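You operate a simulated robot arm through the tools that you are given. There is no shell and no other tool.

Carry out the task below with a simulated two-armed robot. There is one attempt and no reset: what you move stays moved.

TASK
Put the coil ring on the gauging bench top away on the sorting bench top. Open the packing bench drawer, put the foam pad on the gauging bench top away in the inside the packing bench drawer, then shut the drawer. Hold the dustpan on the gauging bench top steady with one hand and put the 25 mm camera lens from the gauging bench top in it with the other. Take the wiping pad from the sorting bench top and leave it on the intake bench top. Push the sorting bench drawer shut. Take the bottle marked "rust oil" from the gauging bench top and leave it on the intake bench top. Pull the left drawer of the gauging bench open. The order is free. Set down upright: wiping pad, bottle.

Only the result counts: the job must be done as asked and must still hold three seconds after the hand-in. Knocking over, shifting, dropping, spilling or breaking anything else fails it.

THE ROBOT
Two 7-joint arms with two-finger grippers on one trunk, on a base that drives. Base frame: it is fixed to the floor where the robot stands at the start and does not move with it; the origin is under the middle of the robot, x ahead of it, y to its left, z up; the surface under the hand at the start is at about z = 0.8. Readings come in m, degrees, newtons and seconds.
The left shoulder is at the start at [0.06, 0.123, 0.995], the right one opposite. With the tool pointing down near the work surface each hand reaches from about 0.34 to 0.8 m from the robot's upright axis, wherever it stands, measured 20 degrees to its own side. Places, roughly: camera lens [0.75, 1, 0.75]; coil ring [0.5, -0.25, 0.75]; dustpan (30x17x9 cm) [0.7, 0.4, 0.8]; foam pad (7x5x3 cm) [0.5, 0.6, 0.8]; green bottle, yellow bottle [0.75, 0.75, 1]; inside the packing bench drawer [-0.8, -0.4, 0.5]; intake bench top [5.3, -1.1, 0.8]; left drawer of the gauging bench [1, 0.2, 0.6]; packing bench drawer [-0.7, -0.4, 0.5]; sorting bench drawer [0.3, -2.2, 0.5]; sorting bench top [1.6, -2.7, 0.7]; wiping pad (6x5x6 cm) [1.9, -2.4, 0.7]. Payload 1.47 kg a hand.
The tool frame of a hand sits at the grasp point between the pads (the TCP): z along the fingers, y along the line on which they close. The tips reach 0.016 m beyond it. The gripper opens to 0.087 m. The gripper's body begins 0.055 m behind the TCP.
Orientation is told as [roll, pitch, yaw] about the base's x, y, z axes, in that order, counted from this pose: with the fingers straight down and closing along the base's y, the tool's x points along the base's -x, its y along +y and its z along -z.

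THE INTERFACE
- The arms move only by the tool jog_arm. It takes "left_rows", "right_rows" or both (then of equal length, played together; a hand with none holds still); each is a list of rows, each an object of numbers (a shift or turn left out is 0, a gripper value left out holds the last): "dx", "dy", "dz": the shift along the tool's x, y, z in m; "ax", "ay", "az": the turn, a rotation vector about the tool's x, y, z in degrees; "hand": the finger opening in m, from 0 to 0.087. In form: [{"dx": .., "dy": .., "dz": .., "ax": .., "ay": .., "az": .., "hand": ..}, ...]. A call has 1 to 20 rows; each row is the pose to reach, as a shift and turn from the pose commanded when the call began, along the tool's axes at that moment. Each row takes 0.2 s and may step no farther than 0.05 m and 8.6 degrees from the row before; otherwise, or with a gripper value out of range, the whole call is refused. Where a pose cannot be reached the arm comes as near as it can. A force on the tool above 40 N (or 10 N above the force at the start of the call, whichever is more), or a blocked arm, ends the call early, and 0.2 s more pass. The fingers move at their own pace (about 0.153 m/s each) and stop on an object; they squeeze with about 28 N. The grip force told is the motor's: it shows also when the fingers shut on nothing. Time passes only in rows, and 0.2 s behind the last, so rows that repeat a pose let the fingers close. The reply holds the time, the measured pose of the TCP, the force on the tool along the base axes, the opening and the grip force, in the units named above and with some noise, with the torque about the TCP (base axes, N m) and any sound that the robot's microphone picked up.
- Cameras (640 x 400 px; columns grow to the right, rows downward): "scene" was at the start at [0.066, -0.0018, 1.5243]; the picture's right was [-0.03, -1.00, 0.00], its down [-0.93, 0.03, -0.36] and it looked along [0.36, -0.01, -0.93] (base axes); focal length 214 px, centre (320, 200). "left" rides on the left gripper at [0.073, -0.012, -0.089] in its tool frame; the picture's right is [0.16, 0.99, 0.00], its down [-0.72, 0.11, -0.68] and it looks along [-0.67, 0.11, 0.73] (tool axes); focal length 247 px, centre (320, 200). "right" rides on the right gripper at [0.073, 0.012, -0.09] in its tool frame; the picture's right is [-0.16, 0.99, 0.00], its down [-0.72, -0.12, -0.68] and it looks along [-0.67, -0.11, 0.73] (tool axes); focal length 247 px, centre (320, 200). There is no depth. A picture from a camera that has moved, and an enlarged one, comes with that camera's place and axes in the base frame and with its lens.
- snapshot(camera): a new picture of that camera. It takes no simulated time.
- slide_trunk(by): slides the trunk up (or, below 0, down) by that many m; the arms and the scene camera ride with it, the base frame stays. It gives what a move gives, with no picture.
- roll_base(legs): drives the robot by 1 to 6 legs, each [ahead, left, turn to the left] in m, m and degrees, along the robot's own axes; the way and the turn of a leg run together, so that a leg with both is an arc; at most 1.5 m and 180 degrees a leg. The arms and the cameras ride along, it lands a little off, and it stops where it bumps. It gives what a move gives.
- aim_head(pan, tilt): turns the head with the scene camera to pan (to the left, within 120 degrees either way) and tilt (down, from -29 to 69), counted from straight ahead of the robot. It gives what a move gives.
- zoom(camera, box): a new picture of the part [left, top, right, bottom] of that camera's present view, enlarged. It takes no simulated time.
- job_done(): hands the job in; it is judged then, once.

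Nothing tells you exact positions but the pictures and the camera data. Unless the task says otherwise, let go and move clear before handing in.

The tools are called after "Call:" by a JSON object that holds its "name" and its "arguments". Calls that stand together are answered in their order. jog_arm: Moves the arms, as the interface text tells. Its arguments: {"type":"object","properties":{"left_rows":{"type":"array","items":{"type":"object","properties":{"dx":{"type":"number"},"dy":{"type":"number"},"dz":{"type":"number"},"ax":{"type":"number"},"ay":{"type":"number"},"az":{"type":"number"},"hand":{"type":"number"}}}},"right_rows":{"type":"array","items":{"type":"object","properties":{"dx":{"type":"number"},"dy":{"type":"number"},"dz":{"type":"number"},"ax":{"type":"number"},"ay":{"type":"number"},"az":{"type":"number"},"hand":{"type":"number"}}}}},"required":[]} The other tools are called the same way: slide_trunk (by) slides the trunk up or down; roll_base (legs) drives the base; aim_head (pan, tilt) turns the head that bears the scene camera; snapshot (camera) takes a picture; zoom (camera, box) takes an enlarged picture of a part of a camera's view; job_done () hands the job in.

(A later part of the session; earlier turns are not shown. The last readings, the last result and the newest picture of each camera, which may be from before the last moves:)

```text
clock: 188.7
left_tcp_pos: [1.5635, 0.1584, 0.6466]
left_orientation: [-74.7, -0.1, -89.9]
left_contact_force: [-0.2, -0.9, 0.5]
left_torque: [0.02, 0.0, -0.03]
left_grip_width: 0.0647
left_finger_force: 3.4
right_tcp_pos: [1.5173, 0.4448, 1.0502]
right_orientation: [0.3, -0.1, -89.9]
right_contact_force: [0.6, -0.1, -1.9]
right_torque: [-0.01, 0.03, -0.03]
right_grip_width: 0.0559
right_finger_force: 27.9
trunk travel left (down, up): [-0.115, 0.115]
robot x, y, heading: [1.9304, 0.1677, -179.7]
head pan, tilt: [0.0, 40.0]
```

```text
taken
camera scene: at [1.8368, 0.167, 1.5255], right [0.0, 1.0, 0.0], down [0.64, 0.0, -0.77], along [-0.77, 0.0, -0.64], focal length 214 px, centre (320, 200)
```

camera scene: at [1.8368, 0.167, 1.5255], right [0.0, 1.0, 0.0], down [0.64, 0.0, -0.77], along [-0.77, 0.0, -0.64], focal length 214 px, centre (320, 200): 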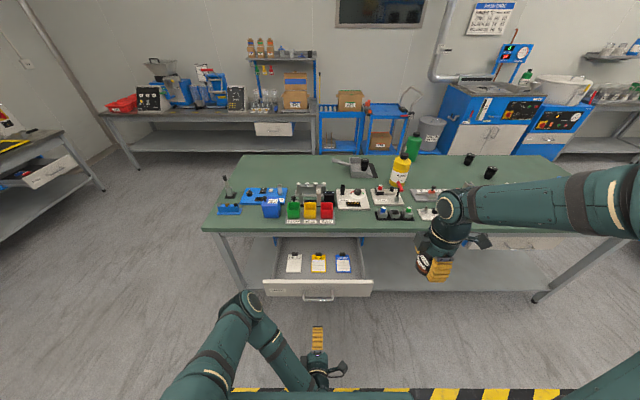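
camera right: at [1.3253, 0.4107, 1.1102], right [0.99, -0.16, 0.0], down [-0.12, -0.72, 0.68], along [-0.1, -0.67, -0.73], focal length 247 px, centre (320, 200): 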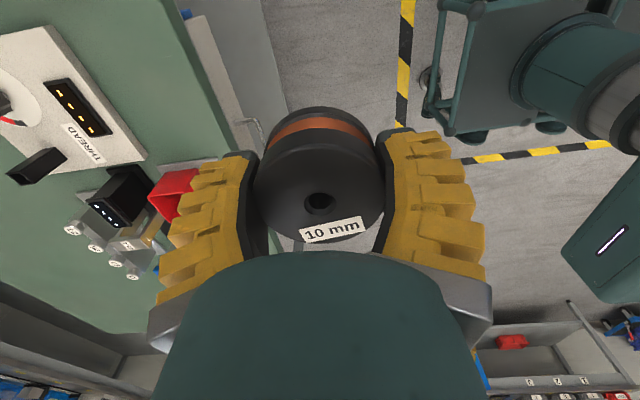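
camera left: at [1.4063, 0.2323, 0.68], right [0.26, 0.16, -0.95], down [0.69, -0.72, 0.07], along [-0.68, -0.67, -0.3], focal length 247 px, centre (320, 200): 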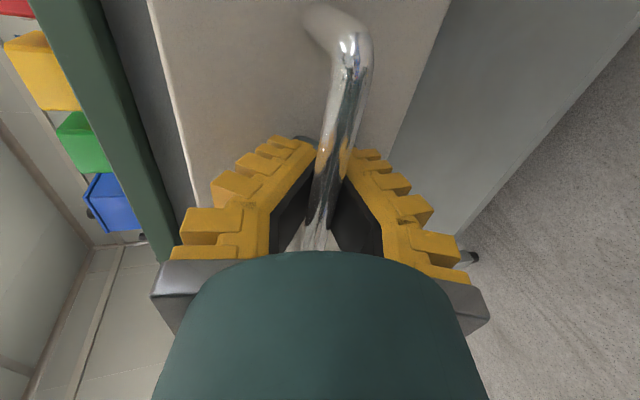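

The drawer stands open. Now I raise the trunk and bring the left hand back to vertical, to pick the rust oil bottle by its cap.

Call:
{"name": "slide_trunk", "arguments": {"by": 0.1}}

Call:
{"name": "jog_arm", "arguments": {"left_rows": [{"dx": -0.006, "dy": -0.0402, "dz": -0.0048, "ax": -7.47}, {"dx": -0.012, "dy": -0.0804, "dz": -0.0096, "ax": -14.94}, {"dx": -0.018, "dy": -0.1206, "dz": -0.0144, "ax": -22.4}, {"dx": -0.024, "dy": -0.1608, "dz": -0.0192, "ax": -29.9}, {"dx": -0.03, "dy": -0.201, "dz": -0.024, "ax": -37.35}, {"dx": -0.036, "dy": -0.2412, "dz": -0.0288, "ax": -44.8}, {"dx": -0.042, "dy": -0.2814, "dz": -0.0336, "ax": -52.3}, {"dx": -0.048, "dy": -0.3216, "dz": -0.0384, "ax": -59.8}, {"dx": -0.054, "dy": -0.3618, "dz": -0.0432, "ax": -67.2}, {"dx": -0.06, "dy": -0.4017, "dz": -0.0477, "ax": -74.7}]}}

Call:
{"name": "roll_base", "arguments": {"legs": [[0, -0.62, 0]]}}

Call:
{"name": "snapshot", "arguments": {"camera": "scene"}}

```text
clock: 190.0
left_tcp_pos: [1.5621, 0.1576, 0.745]
left_orientation: [-74.7, 0.0, -90.0]
left_contact_force: [-0.8, -1.1, 0.1]
left_torque: [-0.01, 0.02, -0.04]
left_grip_width: 0.0644
left_finger_force: 3.2
right_tcp_pos: [1.516, 0.4468, 1.1515]
right_orientation: [0.3, -0.1, -89.9]
right_contact_force: [-1.5, 0.2, -2.7]
right_torque: [0.02, -0.04, -0.02]
right_grip_width: 0.0558
right_finger_force: 27.7
trunk travel left (down, up): [-0.215, 0.015]
robot x, y, heading: [1.9271, 0.1673, -179.8]
head pan, tilt: [0.0, 40.0]
```

```text
clock: 192.2
left_tcp_pos: [1.5019, 0.0985, 1.1454]
left_orientation: [0.0, 0.2, -90.0]
left_contact_force: [0.0, -1.0, 0.5]
left_torque: [0.01, 0.01, 0.03]
left_grip_width: 0.0648
left_finger_force: 2.9
right_tcp_pos: [1.5171, 0.446, 1.1509]
right_orientation: [0.2, -0.2, -89.9]
right_contact_force: [-0.7, 0.2, -2.7]
right_torque: [-0.01, 0.02, 0.05]
right_grip_width: 0.0559
right_finger_force: 27.8
trunk travel left (down, up): [-0.215, 0.015]
robot x, y, heading: [1.9323, 0.1676, -179.7]
head pan, tilt: [0.0, 40.0]
```

```text
clock: 198.1
left_tcp_pos: [1.5004, 0.716, 1.1449]
left_orientation: [0.0, 0.0, -89.7]
left_contact_force: [0.1, 0.4, 0.1]
left_torque: [-0.02, 0.01, -0.01]
left_grip_width: 0.0646
left_finger_force: 3.5
right_tcp_pos: [1.5121, 1.0632, 1.1515]
right_orientation: [0.2, -0.1, -89.6]
right_contact_force: [-0.6, -0.2, -2.3]
right_torque: [-0.01, 0.01, -0.01]
right_grip_width: 0.0556
right_finger_force: 27.9
trunk travel left (down, up): [-0.215, 0.015]
robot x, y, heading: [1.9291, 0.7891, -179.5]
head pan, tilt: [0.0, 40.0]
```

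```text
taken
camera scene: at [1.8322, 0.7866, 1.6254], right [-0.01, 1.0, 0.0], down [0.64, 0.0, -0.77], along [-0.77, -0.01, -0.64], focal length 214 px, centre (320, 200)
```

scene: 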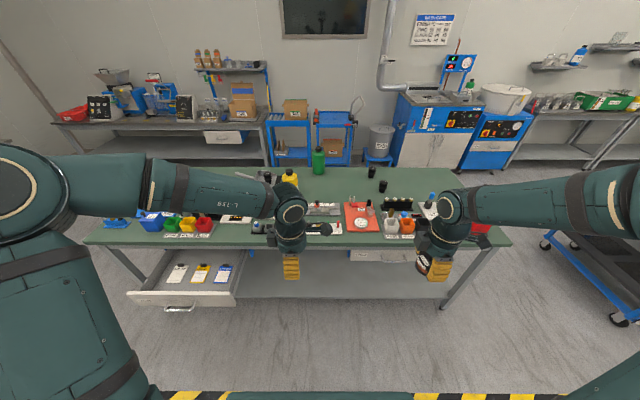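

Call:
{"name": "roll_base", "arguments": {"legs": [[0.4, 0, -0.4]]}}

Call:
{"name": "aim_head", "arguments": {"pan": 8, "tilt": 45}}

Call:
{"name": "snapshot", "arguments": {"camera": "scene"}}

Call:
{"name": "snapshot", "arguments": {"camera": "left"}}

```text
clock: 200.6
left_tcp_pos: [1.1012, 0.7199, 1.1453]
left_orientation: [0.1, 0.0, -90.2]
left_contact_force: [-0.1, -0.3, -0.3]
left_torque: [-0.03, -0.04, 0.03]
left_grip_width: 0.0645
left_finger_force: 3.3
right_tcp_pos: [1.116, 1.0677, 1.1515]
right_orientation: [0.3, -0.1, -90.2]
right_contact_force: [-0.1, -0.6, -2.3]
right_torque: [-0.02, 0.02, -0.01]
right_grip_width: 0.0559
right_finger_force: 28.1
trunk travel left (down, up): [-0.215, 0.015]
robot x, y, heading: [1.5308, 0.7855, 180.0]
head pan, tilt: [0.0, 40.0]
```

```text
clock: 201.3
left_tcp_pos: [1.1009, 0.7197, 1.1456]
left_orientation: [-0.1, 0.0, -90.2]
left_contact_force: [0.8, -0.6, 0.7]
left_torque: [-0.02, -0.03, -0.01]
left_grip_width: 0.0647
left_finger_force: 3.4
right_tcp_pos: [1.1176, 1.0659, 1.1521]
right_orientation: [0.2, -0.2, -90.1]
right_contact_force: [-0.3, 0.8, -2.1]
right_torque: [0.01, -0.03, 0.01]
right_grip_width: 0.0555
right_finger_force: 28.0
trunk travel left (down, up): [-0.215, 0.015]
robot x, y, heading: [1.5289, 0.7889, 179.8]
head pan, tilt: [8.0, 45.0]
```

```text
taken
camera scene: at [1.439, 0.7748, 1.6182], right [-0.14, 0.99, 0.0], down [0.7, 0.1, -0.71], along [-0.7, -0.1, -0.71], focal length 214 px, centre (320, 200)
```

scene: 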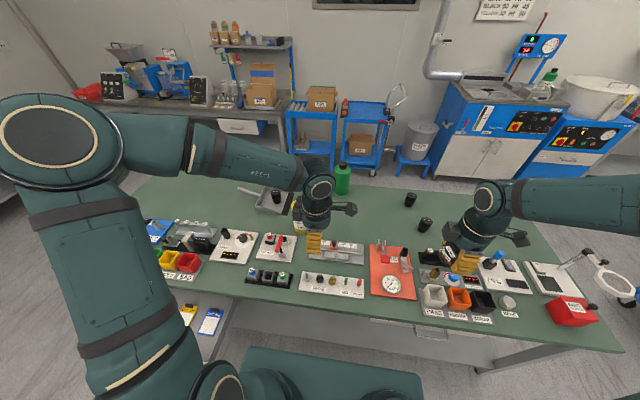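

```text
taken
camera left: at [1.0891, 0.7926, 1.236], right [0.99, 0.15, 0.0], down [0.11, -0.72, 0.68], along [0.1, -0.67, -0.73], focal length 247 px, centre (320, 200)
```

left: 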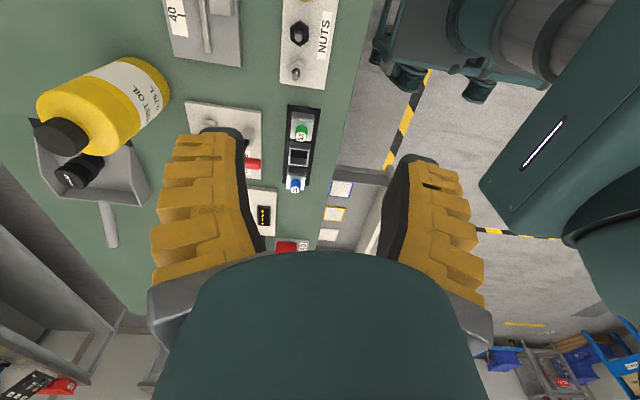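

I move the open left hand over the bottle's cap (about (0.815, 0.61), cap top z≈0.99) and look again.

Call:
{"name": "jog_arm", "arguments": {"left_rows": [{"dx": -0.015, "dy": -0.04, "dz": 0.005, "hand": 0.087}, {"dx": -0.03, "dy": -0.08, "dz": 0.015}, {"dx": -0.046, "dy": -0.12, "dz": 0.025}, {"dx": -0.062, "dy": -0.16, "dz": 0.035}, {"dx": -0.078, "dy": -0.2, "dz": 0.045}, {"dx": -0.094, "dy": -0.245, "dz": 0.055}, {"dx": -0.11, "dy": -0.286, "dz": 0.065}]}}

Call:
{"name": "snapshot", "arguments": {"camera": "left"}}

Call:
{"name": "zoom", "arguments": {"camera": "scene", "box": [220, 140, 420, 265]}}

```text
clock: 202.9
left_tcp_pos: [0.8143, 0.6115, 1.0796]
left_orientation: [0.1, 0.0, -90.2]
left_contact_force: [-0.8, -0.1, -0.9]
left_torque: [0.0, -0.02, 0.01]
left_grip_width: 0.087
left_finger_force: 0.0
right_tcp_pos: [1.1152, 1.0667, 1.1503]
right_orientation: [0.2, -0.1, -90.1]
right_contact_force: [0.2, 0.0, -1.3]
right_torque: [-0.02, -0.04, 0.02]
right_grip_width: 0.0558
right_finger_force: 27.7
trunk travel left (down, up): [-0.215, 0.015]
robot x, y, heading: [1.53, 0.7836, 179.8]
head pan, tilt: [8.0, 45.0]
```

```text
taken
camera left: at [0.8018, 0.6844, 1.17], right [0.99, 0.15, 0.0], down [0.11, -0.72, 0.68], along [0.11, -0.67, -0.73], focal length 247 px, centre (320, 200)
```

left: 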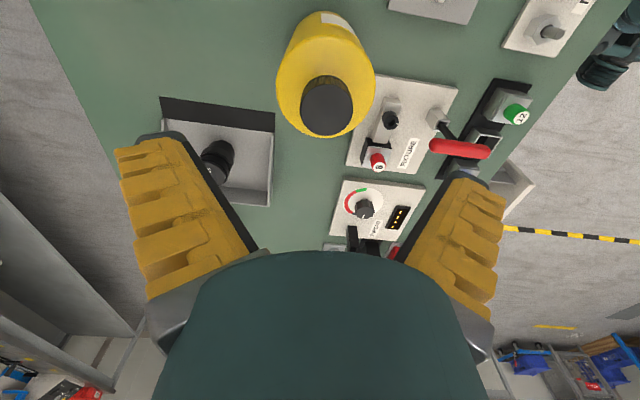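

```text
3.20 times, centred on (320, 202) of scene
camera zoom: at [1.4375, 0.775, 1.618], right [-0.14, 0.99, 0.0], down [0.7, 0.1, -0.71], along [-0.7, -0.1, -0.71], focal length 686 px, centre (320, 192)
```

zoom: 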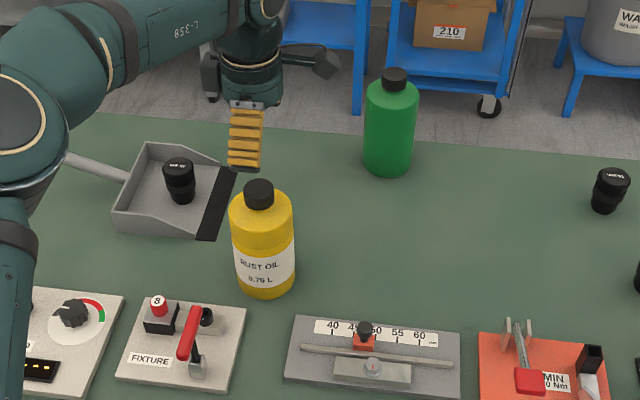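

The cap is at about (0.819, 0.612). I lower the hand and grip the cap.

Call:
{"name": "jog_arm", "arguments": {"left_rows": [{"dx": 0.001, "dy": 0.005, "dz": 0.03}, {"dx": 0.001, "dy": 0.005, "dz": 0.06}, {"dx": 0.001, "dy": 0.005, "dz": 0.085}, {"dx": 0.001, "dy": 0.005, "dz": 0.1}]}}

Call:
{"name": "snapshot", "arguments": {"camera": "left"}}

Call:
{"name": "zoom", "arguments": {"camera": "scene", "box": [240, 140, 340, 265]}}

```text
clock: 203.9
left_tcp_pos: [0.8198, 0.6104, 0.9803]
left_orientation: [0.1, 0.0, -90.2]
left_contact_force: [-0.1, -0.3, 0.2]
left_torque: [0.01, 0.03, 0.01]
left_grip_width: 0.087
left_finger_force: 0.1
right_tcp_pos: [1.1163, 1.0667, 1.1521]
right_orientation: [0.4, -0.1, -90.2]
right_contact_force: [-0.1, 0.1, -2.0]
right_torque: [-0.01, 0.02, 0.01]
right_grip_width: 0.0559
right_finger_force: 28.1
trunk travel left (down, up): [-0.215, 0.015]
robot x, y, heading: [1.5339, 0.788, 179.8]
head pan, tilt: [8.0, 45.0]
```

```text
taken
camera left: at [0.8074, 0.6843, 1.0706], right [0.99, 0.15, 0.0], down [0.11, -0.72, 0.68], along [0.1, -0.67, -0.73], focal length 247 px, centre (320, 200)
```

left: 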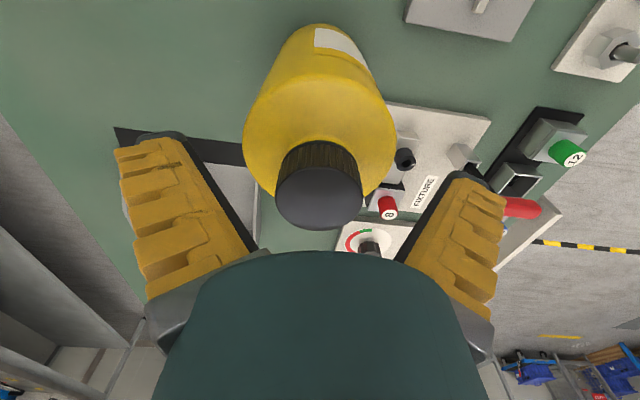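

```text
3.20 times, centred on (290, 202) of scene
camera zoom: at [1.4387, 0.7749, 1.6181], right [-0.14, 0.99, 0.0], down [0.7, 0.1, -0.71], along [-0.7, -0.1, -0.71], focal length 686 px, centre (416, 192)
```

zoom: 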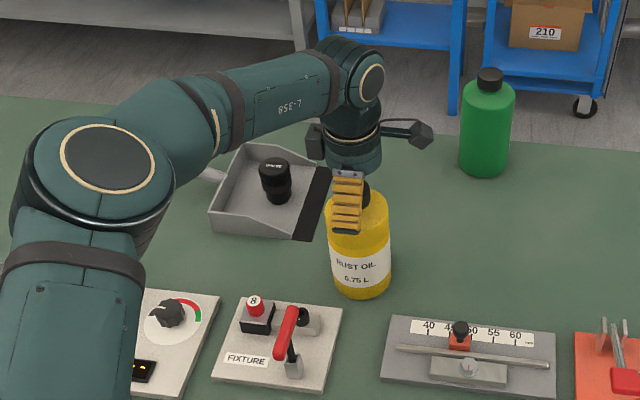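

The hand is around the cap at the right height. I close on it.

Call:
{"name": "jog_arm", "arguments": {"left_rows": [{"dz": 0.002}, {"dz": 0.002, "hand": 0.0}, {"dz": 0.002, "hand": 0.0}, {"dz": 0.002, "hand": 0.0}]}}

Call:
{"name": "snapshot", "arguments": {"camera": "left"}}

```text
clock: 204.9
left_tcp_pos: [0.8205, 0.6108, 0.9799]
left_orientation: [-0.1, -0.1, -90.2]
left_contact_force: [-3.0, -0.9, 5.8]
left_torque: [-0.12, 0.01, -0.04]
left_grip_width: 0.0327
left_finger_force: 28.0
right_tcp_pos: [1.1164, 1.0658, 1.1526]
right_orientation: [0.1, -0.1, -90.1]
right_contact_force: [-0.5, 0.5, -1.8]
right_torque: [0.04, -0.01, -0.04]
right_grip_width: 0.056
right_finger_force: 26.9
trunk travel left (down, up): [-0.215, 0.015]
robot x, y, heading: [1.5275, 0.7818, 180.1]
head pan, tilt: [8.0, 45.0]
```

```text
taken
camera left: at [0.8076, 0.6844, 1.0698], right [0.99, 0.15, 0.0], down [0.11, -0.72, 0.68], along [0.1, -0.67, -0.73], focal length 247 px, centre (320, 200)
```

left: 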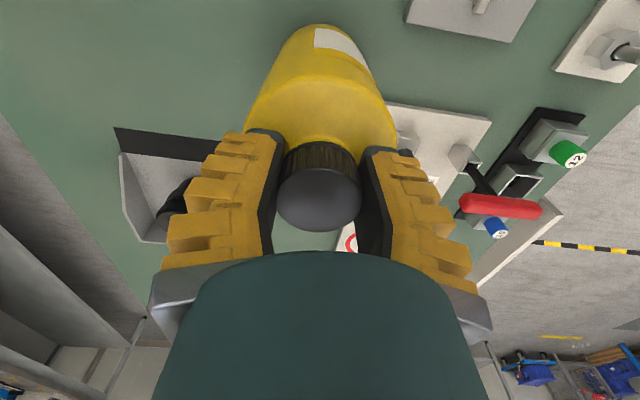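

Gripped at the cap. I lift gently and check the load.

Call:
{"name": "jog_arm", "arguments": {"left_rows": [{"dz": -0.01}, {"dz": -0.02}, {"dz": -0.03}, {"dz": -0.04}]}}

Call:
{"name": "snapshot", "arguments": {"camera": "left"}}

Call:
{"name": "zoom", "arguments": {"camera": "scene", "box": [240, 140, 340, 265]}}

```text
clock: 205.9
left_tcp_pos: [0.8202, 0.6119, 1.0175]
left_orientation: [0.0, -0.1, -90.1]
left_contact_force: [-1.0, 0.4, -8.7]
left_torque: [0.0, -0.01, -0.01]
left_grip_width: 0.0325
left_finger_force: 27.8
right_tcp_pos: [1.1167, 1.0671, 1.1506]
right_orientation: [0.3, -0.1, -90.1]
right_contact_force: [0.2, -0.2, -2.5]
right_torque: [-0.04, 0.0, 0.02]
right_grip_width: 0.0557
right_finger_force: 27.5
trunk travel left (down, up): [-0.215, 0.015]
robot x, y, heading: [1.5286, 0.7834, 179.8]
head pan, tilt: [8.0, 45.0]
```

```text
taken
camera left: at [0.8072, 0.6845, 1.1089], right [0.99, 0.15, 0.0], down [0.11, -0.72, 0.68], along [0.1, -0.67, -0.73], focal length 247 px, centre (320, 200)
```

left: 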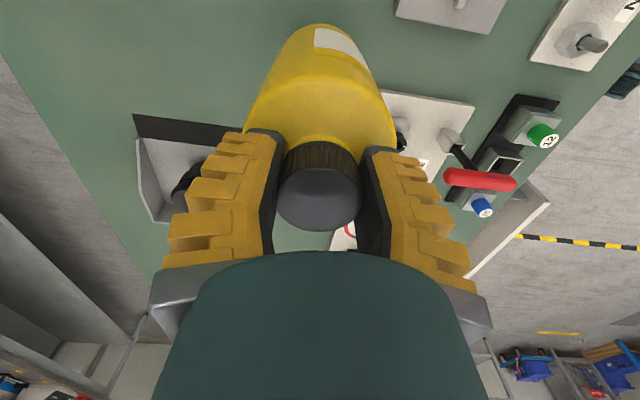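

```text
3.20 times, centred on (290, 202) of scene
camera zoom: at [1.4383, 0.7746, 1.6181], right [-0.14, 0.99, 0.0], down [0.7, 0.1, -0.71], along [-0.7, -0.1, -0.71], focal length 686 px, centre (416, 192)
```

zoom: 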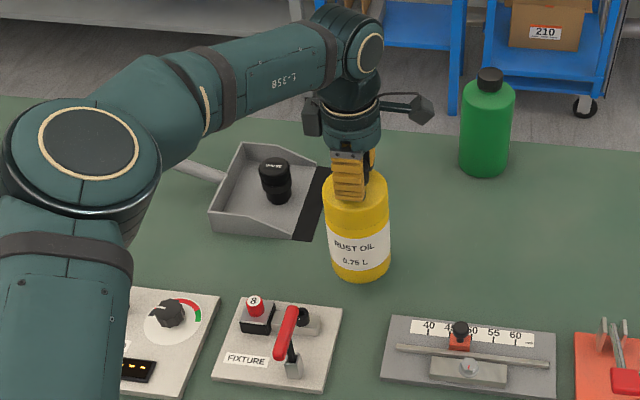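

The bottle hangs securely (8.7 N load). I lift it higher, pull back from the bench, and head for the sorting bench.

Call:
{"name": "jog_arm", "arguments": {"left_rows": [{"dz": -0.03}, {"dz": -0.06}, {"dz": -0.09}, {"dz": -0.12}, {"dz": -0.13}]}}

Call:
{"name": "roll_base", "arguments": {"legs": [[-0.55, 0, 0]]}}

Call:
{"name": "snapshot", "arguments": {"camera": "scene"}}

```text
clock: 207.1
left_tcp_pos: [0.819, 0.6112, 1.1487]
left_orientation: [0.0, 0.0, -90.2]
left_contact_force: [0.3, -0.4, -7.1]
left_torque: [0.04, -0.01, 0.0]
left_grip_width: 0.0323
left_finger_force: 28.1
right_tcp_pos: [1.1167, 1.0663, 1.1501]
right_orientation: [0.3, -0.1, -90.1]
right_contact_force: [0.0, 0.0, -2.5]
right_torque: [0.02, -0.01, 0.01]
right_grip_width: 0.0557
right_finger_force: 27.4
trunk travel left (down, up): [-0.215, 0.015]
robot x, y, heading: [1.5239, 0.7824, 179.9]
head pan, tilt: [8.0, 45.0]
```

```text
clock: 210.3
left_tcp_pos: [1.3682, 0.6123, 1.1484]
left_orientation: [0.0, -0.1, -90.5]
left_contact_force: [0.3, 0.1, -7.7]
left_torque: [0.04, -0.02, 0.03]
left_grip_width: 0.0321
left_finger_force: 27.8
right_tcp_pos: [1.6657, 1.0662, 1.1506]
right_orientation: [0.3, -0.2, -90.3]
right_contact_force: [0.4, 0.0, -2.1]
right_torque: [0.03, 0.0, -0.03]
right_grip_width: 0.0555
right_finger_force: 27.8
trunk travel left (down, up): [-0.215, 0.015]
robot x, y, heading: [2.0794, 0.7831, 179.8]
head pan, tilt: [8.0, 45.0]
```

```text
taken
camera scene: at [1.9871, 0.773, 1.6181], right [-0.13, 0.99, 0.0], down [0.7, 0.09, -0.71], along [-0.7, -0.09, -0.71], focal length 214 px, centre (320, 200)
```

scene: 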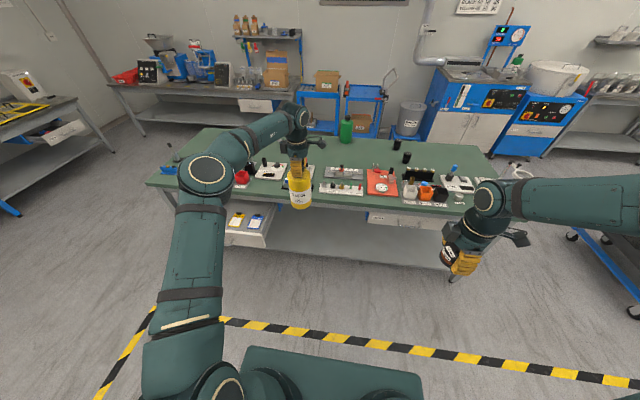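

Call:
{"name": "jog_arm", "arguments": {"left_rows": [{"dy": 0.04}, {"dy": 0.08}, {"dy": 0.12}, {"dy": 0.16}, {"dy": 0.2}, {"dy": 0.24}]}}

Call:
{"name": "roll_base", "arguments": {"legs": [[0, 0, 90], [1.3, 0, 0], [0.3, 0, 0]]}}

Call:
{"name": "aim_head", "arguments": {"pan": 0, "tilt": 35}}

Call:
{"name": "snapshot", "arguments": {"camera": "scene"}}

```text
clock: 211.7
left_tcp_pos: [1.6094, 0.6121, 1.1498]
left_orientation: [-0.1, 0.0, -90.5]
left_contact_force: [1.0, 0.0, -7.4]
left_torque: [0.02, 0.01, -0.04]
left_grip_width: 0.0325
left_finger_force: 28.0
right_tcp_pos: [1.6668, 1.0658, 1.1526]
right_orientation: [0.3, -0.1, -90.3]
right_contact_force: [-0.2, -0.2, -2.3]
right_torque: [0.0, 0.0, 0.0]
right_grip_width: 0.0557
right_finger_force: 27.8
trunk travel left (down, up): [-0.215, 0.015]
robot x, y, heading: [2.0792, 0.783, 179.6]
head pan, tilt: [8.0, 45.0]
```

```text
clock: 223.7
left_tcp_pos: [2.2467, -1.2965, 1.1491]
left_orientation: [0.0, 0.0, -0.5]
left_contact_force: [-0.6, -0.1, -8.4]
left_torque: [0.01, 0.01, 0.03]
left_grip_width: 0.0325
left_finger_force: 28.3
right_tcp_pos: [1.7928, -1.2386, 1.1514]
right_orientation: [0.4, 0.0, -0.5]
right_contact_force: [-0.3, -0.1, -2.0]
right_torque: [0.02, 0.02, 0.0]
right_grip_width: 0.0554
right_finger_force: 27.9
trunk travel left (down, up): [-0.215, 0.015]
robot x, y, heading: [2.0743, -0.8217, -90.6]
head pan, tilt: [8.0, 45.0]
```

```text
clock: 224.5
left_tcp_pos: [2.2498, -1.2967, 1.1494]
left_orientation: [0.1, 0.0, -0.5]
left_contact_force: [-0.3, -0.1, -7.8]
left_torque: [-0.01, 0.05, 0.01]
left_grip_width: 0.0327
left_finger_force: 28.2
right_tcp_pos: [1.7929, -1.2373, 1.1513]
right_orientation: [0.3, -0.1, -0.5]
right_contact_force: [0.5, 0.3, -2.6]
right_torque: [0.01, 0.01, 0.0]
right_grip_width: 0.0556
right_finger_force: 27.9
trunk travel left (down, up): [-0.215, 0.015]
robot x, y, heading: [2.076, -0.8256, -90.6]
head pan, tilt: [0.0, 35.0]
```

```text
taken
camera scene: at [2.0748, -0.9245, 1.6329], right [-1.0, 0.01, 0.0], down [0.0, 0.57, -0.82], along [-0.01, -0.82, -0.57], focal length 214 px, centre (320, 200)
```

scene: 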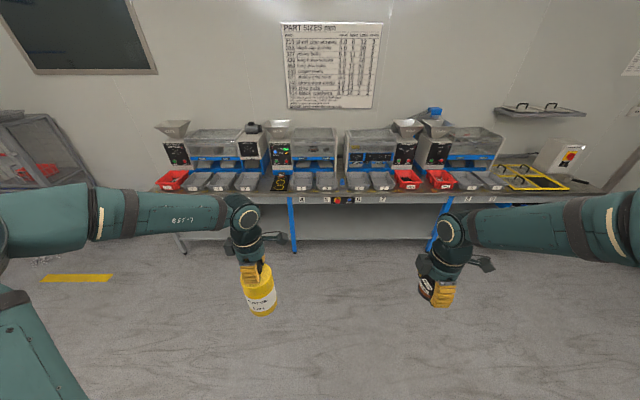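

Facing the sorting bench now; I zoom along it to find the wiping pad and free space.

Call:
{"name": "zoom", "arguments": {"camera": "scene", "box": [140, 110, 300, 210]}}

Call:
{"name": "zoom", "arguments": {"camera": "scene", "box": [260, 110, 420, 210]}}

Call:
{"name": "zoom", "arguments": {"camera": "scene", "box": [400, 110, 620, 248]}}

```text
4.00 times, centred on (220, 160) of scene
camera zoom: at [2.0748, -0.9245, 1.6329], right [-1.0, 0.01, 0.0], down [0.0, 0.57, -0.82], along [-0.01, -0.82, -0.57], focal length 858 px, centre (720, 360)
```

zoom: 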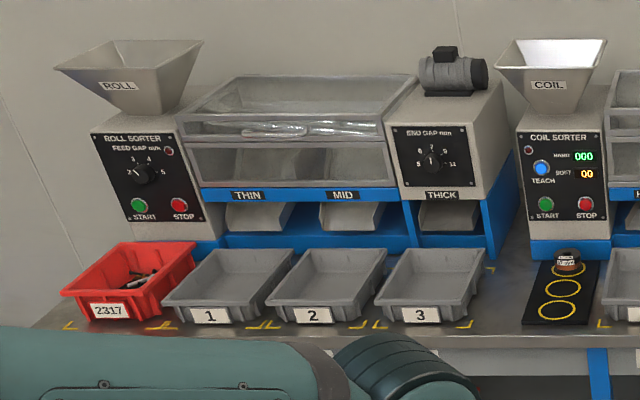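

```text
4.00 times, centred on (340, 160) of scene
camera zoom: at [2.0748, -0.9245, 1.6329], right [-1.0, 0.01, 0.0], down [0.0, 0.57, -0.82], along [-0.01, -0.82, -0.57], focal length 858 px, centre (240, 360)
```

zoom: 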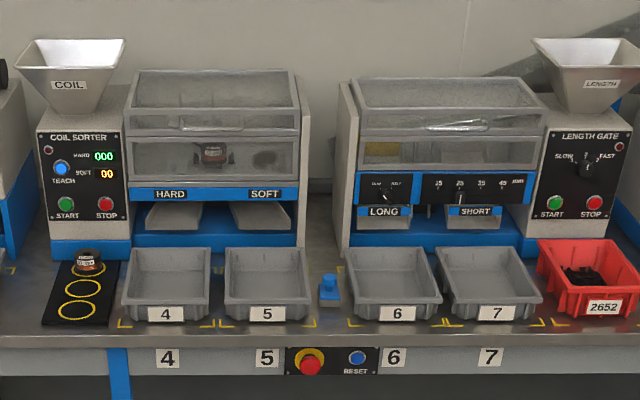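

```text
2.90 times, centred on (510, 179) of scene
camera zoom: at [2.0748, -0.9245, 1.6329], right [-1.0, 0.01, 0.0], down [0.0, 0.57, -0.82], along [-0.01, -0.82, -0.57], focal length 622 px, centre (-231, 261)
```

zoom: 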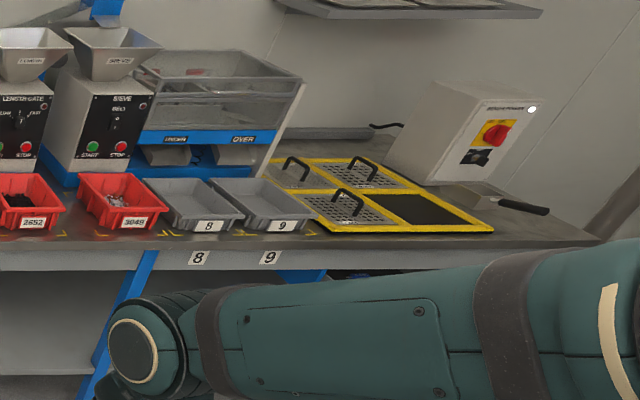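

There is a coil mat with yellow circles (one ring already there) and a small blue wiping pad between trays 5 and 6. I zoom further on both.

Call:
{"name": "zoom", "arguments": {"camera": "scene", "box": [262, 160, 302, 194]}}

Call:
{"name": "zoom", "arguments": {"camera": "scene", "box": [325, 165, 365, 199]}}

```text
11.76 times, centred on (282, 177) of scene
camera zoom: at [2.0748, -0.9245, 1.6329], right [-1.0, 0.01, 0.0], down [0.0, 0.57, -0.82], along [-0.01, -0.82, -0.57], focal length 2523 px, centre (767, 471)
```

zoom: 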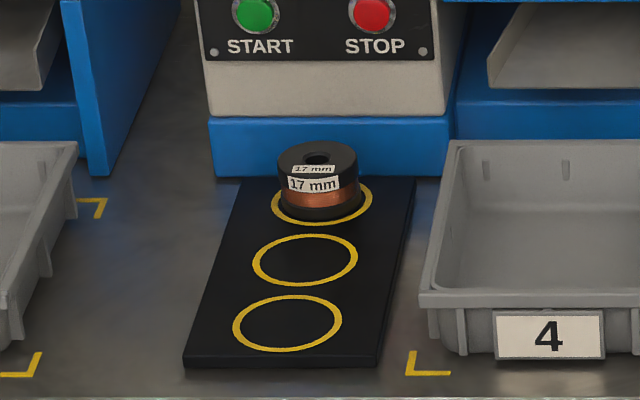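

```text
11.76 times, centred on (345, 182) of scene
camera zoom: at [2.0748, -0.9245, 1.6329], right [-1.0, 0.01, 0.0], down [0.0, 0.57, -0.82], along [-0.01, -0.82, -0.57], focal length 2523 px, centre (26, 412)
```

zoom: 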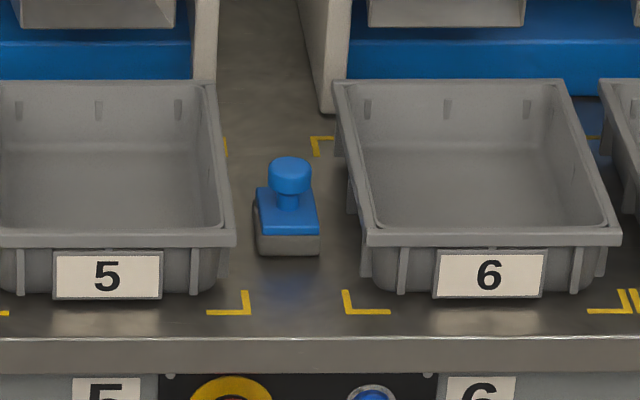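

The wiping pad is a small block with a knob, standing between trays 5 and 6 at about x=1.88; the free front circle of the coil mat is near (2.385, -2.39). I drive up so the right hand can reach the mat.

Call:
{"name": "roll_base", "arguments": {"legs": [[0, 0.5, 0.6], [0.85, 0, 0]]}}

Call:
{"name": "aim_head", "arguments": {"pan": -8, "tilt": 45}}

Call:
{"name": "snapshot", "arguments": {"camera": "scene"}}

Call:
{"name": "snapshot", "arguments": {"camera": "right"}}

```text
clock: 233.4
left_tcp_pos: [2.7499, -2.14, 1.1498]
left_orientation: [0.1, 0.0, -0.3]
left_contact_force: [0.7, -0.1, -8.7]
left_torque: [0.02, 0.03, 0.0]
left_grip_width: 0.0322
left_finger_force: 27.6
right_tcp_pos: [2.2928, -2.0836, 1.1506]
right_orientation: [0.3, -0.1, -0.2]
right_contact_force: [-0.2, -0.7, -2.9]
right_torque: [0.0, 0.01, -0.02]
right_grip_width: 0.0553
right_finger_force: 27.9
trunk travel left (down, up): [-0.215, 0.015]
robot x, y, heading: [2.572, -1.6737, -90.5]
head pan, tilt: [0.0, 35.0]
```

```text
clock: 234.2
left_tcp_pos: [2.7484, -2.1412, 1.1485]
left_orientation: [0.1, 0.0, -0.3]
left_contact_force: [-0.4, -0.1, -8.0]
left_torque: [0.0, 0.05, -0.02]
left_grip_width: 0.0324
left_finger_force: 27.4
right_tcp_pos: [2.2934, -2.0843, 1.1518]
right_orientation: [0.2, -0.1, -0.3]
right_contact_force: [0.1, 0.0, -2.6]
right_torque: [0.01, 0.0, -0.02]
right_grip_width: 0.0554
right_finger_force: 27.9
trunk travel left (down, up): [-0.215, 0.015]
robot x, y, heading: [2.5747, -1.6716, -90.2]
head pan, tilt: [-8.0, 45.0]
```

```text
taken
camera scene: at [2.563, -1.7619, 1.6182], right [-0.99, 0.14, 0.0], down [0.1, 0.7, -0.71], along [-0.1, -0.7, -0.71], focal length 214 px, centre (320, 200)
```

scene: 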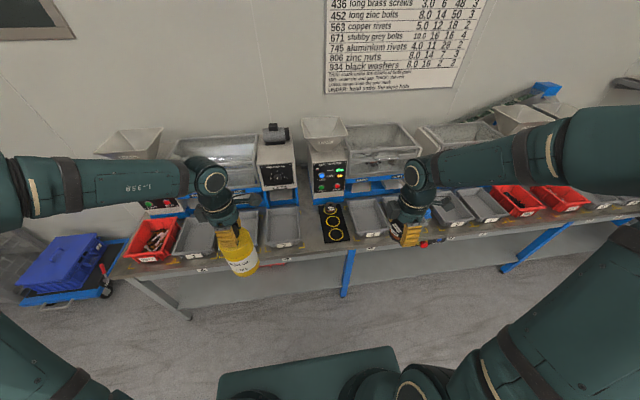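

```text
taken
camera right: at [2.2199, -2.0706, 1.2403], right [0.16, 0.99, 0.01], down [0.72, -0.12, 0.68], along [0.67, -0.11, -0.73], focal length 247 px, centre (320, 200)
```

right: 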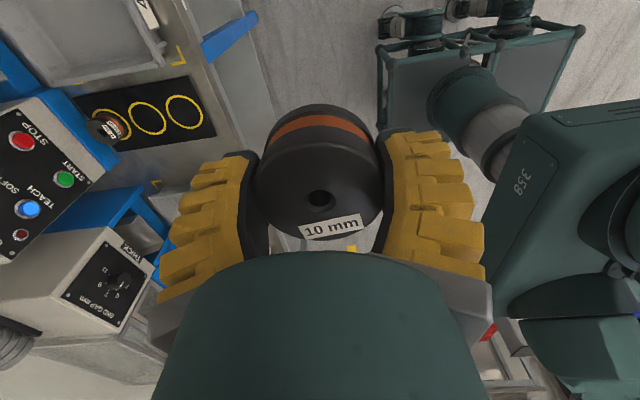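

Call:
{"name": "zoom", "arguments": {"camera": "scene", "box": [295, 190, 385, 250]}}

Call:
{"name": "zoom", "arguments": {"camera": "right", "box": [60, 60, 240, 180]}}

```text
6.67 times, centred on (340, 220) of scene
camera zoom: at [2.563, -1.7619, 1.6182], right [-0.99, 0.14, 0.0], down [0.1, 0.7, -0.71], along [-0.1, -0.7, -0.71], focal length 1430 px, centre (187, 67)
```

zoom: 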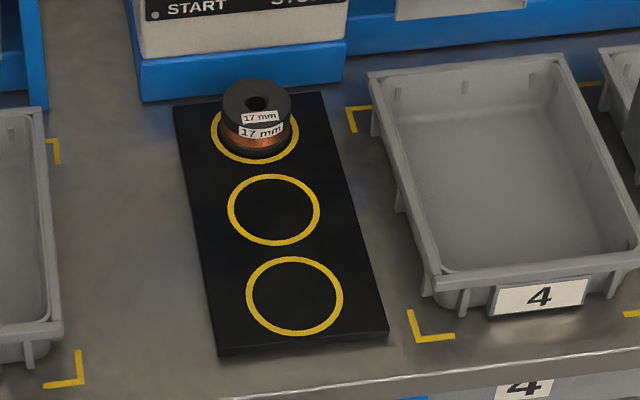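

```text
3.33 times, centred on (150, 120) of right
camera zoom: at [2.2199, -2.0706, 1.2403], right [0.16, 0.99, 0.01], down [0.72, -0.12, 0.68], along [0.67, -0.11, -0.73], focal length 823 px, centre (887, 467)
```

zoom: 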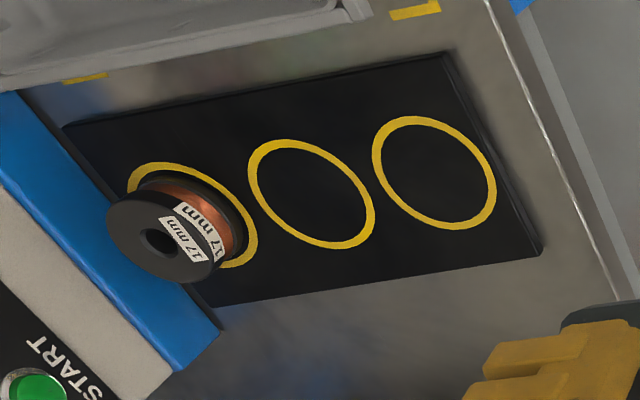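

The front circle is at about (2.390, -2.392, 0.722). I roll slightly closer, then bring the ring above that circle.

Call:
{"name": "roll_base", "arguments": {"legs": [[0.08, 0, 0]]}}

Call:
{"name": "jog_arm", "arguments": {"right_rows": [{"dx": -0.016, "dy": -0.04, "dz": 0.02}, {"dx": -0.032, "dy": -0.08, "dz": 0.045}, {"dx": -0.05, "dy": -0.12, "dz": 0.07}, {"dx": -0.066, "dy": -0.16, "dz": 0.095}, {"dx": -0.08, "dy": -0.195, "dz": 0.125}, {"dx": -0.097, "dy": -0.228, "dz": 0.155}, {"dx": -0.097, "dy": -0.228, "dz": 0.2}, {"dx": -0.097, "dy": -0.228, "dz": 0.245}, {"dx": -0.097, "dy": -0.228, "dz": 0.28}]}}

Call:
{"name": "snapshot", "arguments": {"camera": "right"}}

Call:
{"name": "snapshot", "arguments": {"camera": "scene"}}

```text
clock: 235.2
left_tcp_pos: [2.7489, -2.2204, 1.1482]
left_orientation: [0.0, 0.0, -0.4]
left_contact_force: [0.3, -0.8, -8.5]
left_torque: [0.01, 0.04, -0.03]
left_grip_width: 0.0324
left_finger_force: 27.9
right_tcp_pos: [2.2926, -2.1628, 1.1502]
right_orientation: [0.2, -0.1, -0.3]
right_contact_force: [-0.5, 0.0, -2.0]
right_torque: [0.02, 0.0, 0.01]
right_grip_width: 0.0554
right_finger_force: 27.8
trunk travel left (down, up): [-0.215, 0.015]
robot x, y, heading: [2.5732, -1.7505, -90.4]
head pan, tilt: [-8.0, 45.0]
```

```text
refused: row 3 steps farther than a row can; nothing moved
```

```text
taken
camera right: at [2.2195, -2.1503, 1.2399], right [0.16, 0.99, 0.01], down [0.72, -0.12, 0.68], along [0.67, -0.11, -0.73], focal length 247 px, centre (320, 200)
```

right: 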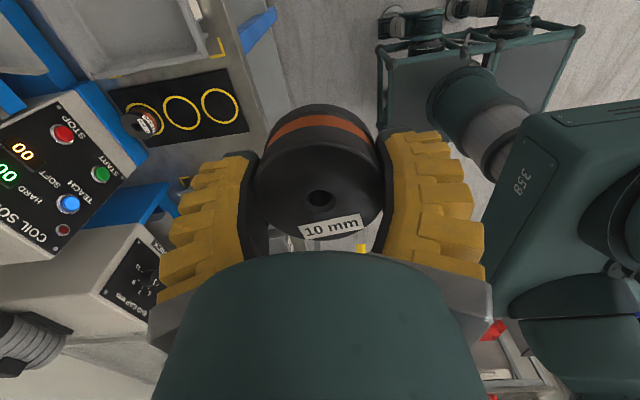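

```text
taken
camera scene: at [2.5627, -1.8421, 1.618], right [-0.99, 0.14, 0.0], down [0.1, 0.7, -0.71], along [-0.1, -0.7, -0.71], focal length 214 px, centre (320, 200)
```

scene: 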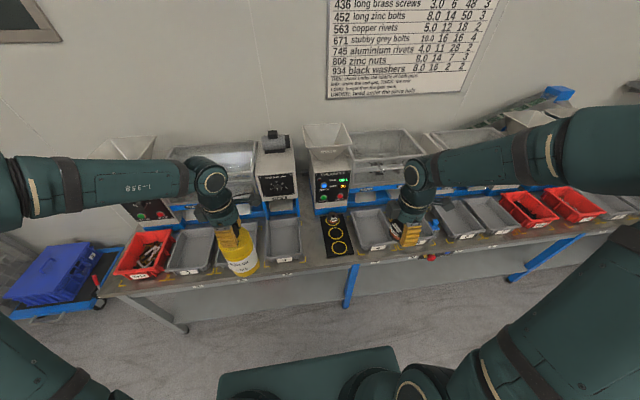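

Call:
{"name": "jog_arm", "arguments": {"right_rows": [{"dx": -0.0108, "dy": -0.0254, "dz": 0.0322}, {"dx": -0.0216, "dy": -0.0508, "dz": 0.0644}, {"dx": -0.0325, "dy": -0.0763, "dz": 0.0967}, {"dx": -0.0433, "dy": -0.1018, "dz": 0.129}, {"dx": -0.0541, "dy": -0.127, "dz": 0.161}, {"dx": -0.065, "dy": -0.1527, "dz": 0.1933}, {"dx": -0.0758, "dy": -0.178, "dz": 0.2256}, {"dx": -0.0866, "dy": -0.2036, "dz": 0.2578}, {"dx": -0.0974, "dy": -0.229, "dz": 0.29}]}}

Call:
{"name": "snapshot", "arguments": {"camera": "right"}}

Call:
{"name": "zoom", "arguments": {"camera": "scene", "box": [260, 170, 440, 282]}}

```text
clock: 237.2
left_tcp_pos: [2.7493, -2.2197, 1.1481]
left_orientation: [0.1, -0.1, -0.3]
left_contact_force: [0.4, -0.2, -7.9]
left_torque: [0.0, 0.01, -0.02]
left_grip_width: 0.0326
left_finger_force: 28.0
right_tcp_pos: [2.3906, -2.3911, 0.8592]
right_orientation: [0.3, 0.0, -0.2]
right_contact_force: [-0.1, -0.8, -2.8]
right_torque: [0.01, -0.01, 0.0]
right_grip_width: 0.0556
right_finger_force: 27.9
trunk travel left (down, up): [-0.215, 0.015]
robot x, y, heading: [2.5748, -1.7509, -90.2]
head pan, tilt: [-8.0, 45.0]
```

```text
taken
camera right: at [2.317, -2.3785, 0.9493], right [0.16, 0.99, 0.01], down [0.72, -0.12, 0.68], along [0.67, -0.11, -0.73], focal length 247 px, centre (320, 200)
```

right: 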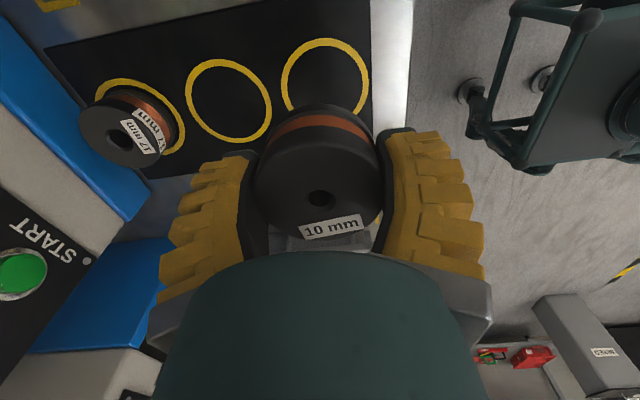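

```text
3.56 times, centred on (350, 226) of scene
camera zoom: at [2.563, -1.8423, 1.618], right [-0.99, 0.14, 0.0], down [0.1, 0.7, -0.71], along [-0.1, -0.7, -0.71], focal length 763 px, centre (213, 108)
```

zoom: 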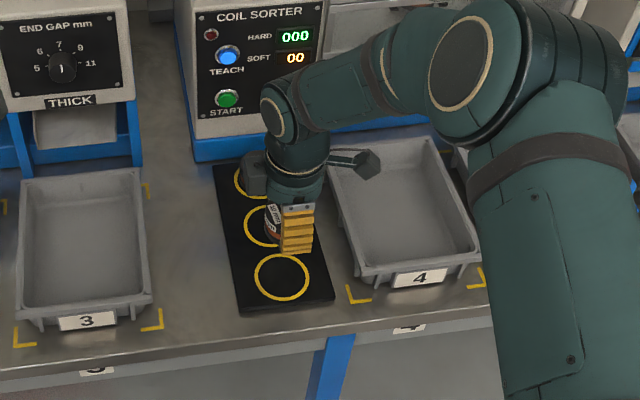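

The ring hovers over the front circle. I correct a few millimetres and lower it to the mat.

Call:
{"name": "jog_arm", "arguments": {"right_rows": [{"dx": 0.006, "dy": 0.004, "dz": 0.03}, {"dx": 0.006, "dy": 0.004, "dz": 0.065}, {"dx": 0.006, "dy": 0.004, "dz": 0.095}, {"dx": 0.006, "dy": 0.004, "dz": 0.105}, {"dx": 0.006, "dy": 0.004, "dz": 0.109}]}}

Call:
{"name": "snapshot", "arguments": {"camera": "right"}}

```text
clock: 238.4
left_tcp_pos: [2.7492, -2.2173, 1.1494]
left_orientation: [0.0, 0.0, -0.5]
left_contact_force: [-0.6, 0.2, -7.1]
left_torque: [0.03, 0.04, -0.01]
left_grip_width: 0.0321
left_finger_force: 27.8
right_tcp_pos: [2.3842, -2.3872, 0.7553]
right_orientation: [0.0, 0.0, -0.2]
right_contact_force: [-1.3, 2.7, 23.2]
right_torque: [0.11, 0.01, 0.1]
right_grip_width: 0.0571
right_finger_force: 28.1
trunk travel left (down, up): [-0.215, 0.015]
robot x, y, heading: [2.5768, -1.7477, -90.3]
head pan, tilt: [-8.0, 45.0]
```

```text
taken
camera right: at [2.3106, -2.3736, 0.8436], right [0.16, 0.99, 0.0], down [0.72, -0.12, 0.68], along [0.67, -0.11, -0.73], focal length 247 px, centre (320, 200)
```

right: 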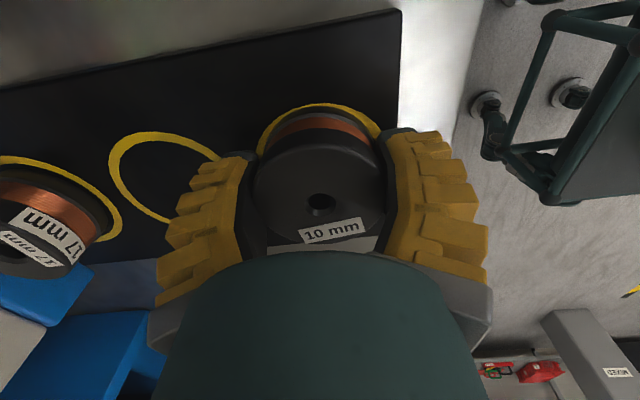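

The ring rests on the mat. I ease up 2 mm, open and rise.

Call:
{"name": "jog_arm", "arguments": {"right_rows": [{"dz": -0.004}, {"dz": -0.004, "hand": 0.07}, {"dz": -0.004, "hand": 0.08}, {"dz": -0.004, "hand": 0.08}, {"dz": -0.03}, {"dz": -0.07}, {"dz": -0.11}, {"dz": -0.15}, {"dz": -0.19}, {"dz": -0.23}]}}

Call:
{"name": "snapshot", "arguments": {"camera": "right"}}

Call:
{"name": "zoom", "arguments": {"camera": "scene", "box": [260, 170, 440, 282]}}

```text
clock: 240.6
left_tcp_pos: [2.7496, -2.2182, 1.1492]
left_orientation: [-0.1, -0.1, -0.3]
left_contact_force: [0.2, 0.3, -8.1]
left_torque: [0.01, -0.01, 0.01]
left_grip_width: 0.0322
left_finger_force: 27.5
right_tcp_pos: [2.384, -2.3859, 0.9829]
right_orientation: [0.3, -0.1, -0.3]
right_contact_force: [-0.8, -1.0, -0.7]
right_torque: [0.01, 0.01, 0.03]
right_grip_width: 0.0818
right_finger_force: 1.6
trunk travel left (down, up): [-0.215, 0.015]
robot x, y, heading: [2.5765, -1.7489, -90.2]
head pan, tilt: [-8.0, 45.0]
```

```text
taken
camera right: at [2.3105, -2.3735, 1.0714], right [0.16, 0.99, 0.0], down [0.72, -0.12, 0.68], along [0.67, -0.11, -0.73], focal length 247 px, centre (320, 200)
```

right: 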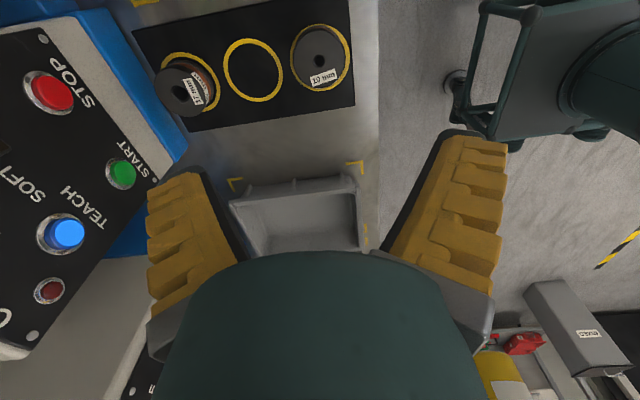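

```text
3.56 times, centred on (350, 226) of scene
camera zoom: at [2.563, -1.8399, 1.6182], right [-0.99, 0.14, 0.0], down [0.1, 0.7, -0.71], along [-0.1, -0.7, -0.71], focal length 763 px, centre (213, 108)
```

zoom: 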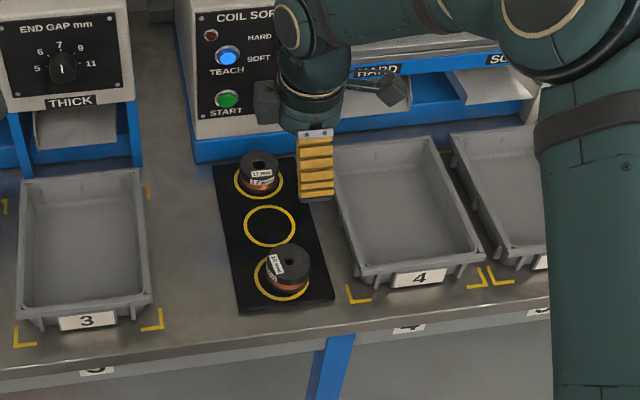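

The ring is on the mat's front circle. I retract the right hand, back away, and drive along the bench toward its open drawer.

Call:
{"name": "jog_arm", "arguments": {"right_rows": [{"dy": 0.04, "dz": -0.02}, {"dy": 0.08, "dz": -0.04}, {"dy": 0.12, "dz": -0.06}, {"dy": 0.16, "dz": -0.08}, {"dy": 0.2, "dz": -0.1}]}}

Call:
{"name": "roll_base", "arguments": {"legs": [[-0.3, 0, 0], [0, -1.1, 0], [0, -1.0, 0]]}}

Call:
{"name": "aim_head", "arguments": {"pan": -10, "tilt": 45}}

Call:
{"name": "snapshot", "arguments": {"camera": "scene"}}

```text
clock: 241.8
left_tcp_pos: [2.7484, -2.2178, 1.1489]
left_orientation: [0.0, 0.1, -0.4]
left_contact_force: [1.0, -0.5, -7.2]
left_torque: [0.01, 0.02, 0.02]
left_grip_width: 0.0325
left_finger_force: 27.8
right_tcp_pos: [2.3842, -2.1847, 1.0848]
right_orientation: [0.2, -0.1, -0.1]
right_contact_force: [-0.1, 0.5, -0.6]
right_torque: [-0.03, 0.03, -0.04]
right_grip_width: 0.0819
right_finger_force: 1.2
trunk travel left (down, up): [-0.215, 0.015]
robot x, y, heading: [2.5741, -1.7486, -90.1]
head pan, tilt: [-8.0, 45.0]
```

```text
clock: 262.2
left_tcp_pos: [0.6419, -1.9193, 1.1476]
left_orientation: [0.1, 0.0, 0.5]
left_contact_force: [0.4, -0.5, -8.5]
left_torque: [0.0, 0.04, -0.03]
left_grip_width: 0.0323
left_finger_force: 28.3
right_tcp_pos: [0.276, -1.8903, 1.0835]
right_orientation: [0.2, -0.2, 0.5]
right_contact_force: [-0.7, -0.1, 1.0]
right_torque: [-0.02, 0.02, 0.03]
right_grip_width: 0.0813
right_finger_force: 0.8
trunk travel left (down, up): [-0.215, 0.015]
robot x, y, heading: [0.4638, -1.4494, -89.3]
head pan, tilt: [-8.0, 45.0]
```

```text
clock: 262.9
left_tcp_pos: [0.6412, -1.9177, 1.1475]
left_orientation: [0.1, 0.0, 0.5]
left_contact_force: [0.2, 0.6, -8.3]
left_torque: [0.01, 0.04, 0.0]
left_grip_width: 0.032
left_finger_force: 28.0
right_tcp_pos: [0.2757, -1.8911, 1.0821]
right_orientation: [0.3, 0.0, 0.4]
right_contact_force: [0.3, 0.3, 0.1]
right_torque: [-0.02, 0.01, 0.0]
right_grip_width: 0.082
right_finger_force: 1.6
trunk travel left (down, up): [-0.215, 0.015]
robot x, y, heading: [0.4622, -1.4486, -89.1]
head pan, tilt: [-10.0, 45.0]
```

```text
taken
camera scene: at [0.4474, -1.5423, 1.6181], right [-0.99, 0.16, 0.0], down [0.12, 0.7, -0.71], along [-0.12, -0.7, -0.71], focal length 214 px, centre (320, 200)
```

scene: 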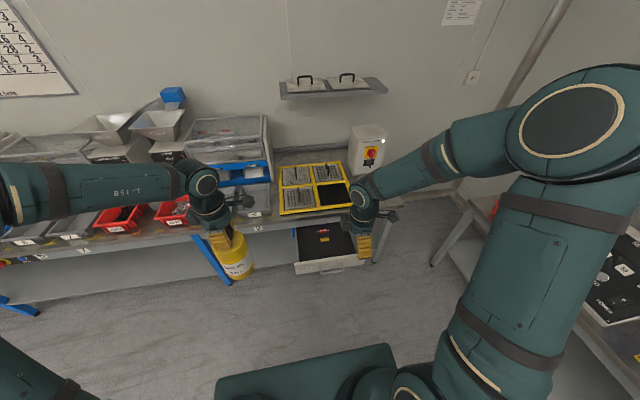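

Call:
{"name": "zoom", "arguments": {"camera": "scene", "box": [260, 190, 420, 290]}}

Call:
{"name": "snapshot", "arguments": {"camera": "right"}}

```text
4.00 times, centred on (340, 240) of scene
camera zoom: at [0.4474, -1.5423, 1.6181], right [-0.99, 0.16, 0.0], down [0.12, 0.7, -0.71], along [-0.12, -0.7, -0.71], focal length 858 px, centre (240, 40)
```

zoom: 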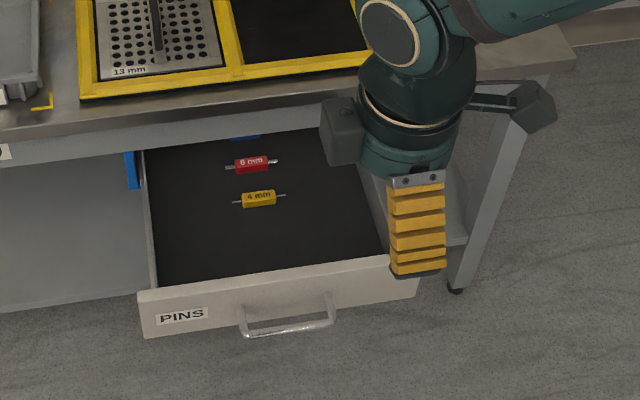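

```text
taken
camera right: at [0.2021, -1.8793, 1.1724], right [0.15, 0.99, 0.01], down [0.72, -0.11, 0.68], along [0.67, -0.1, -0.73], focal length 247 px, centre (320, 200)
```

right: 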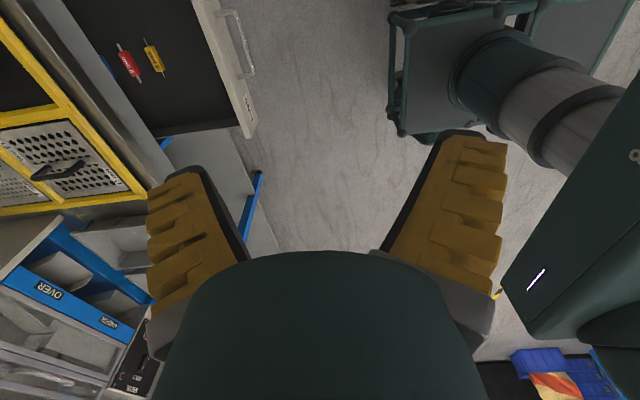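

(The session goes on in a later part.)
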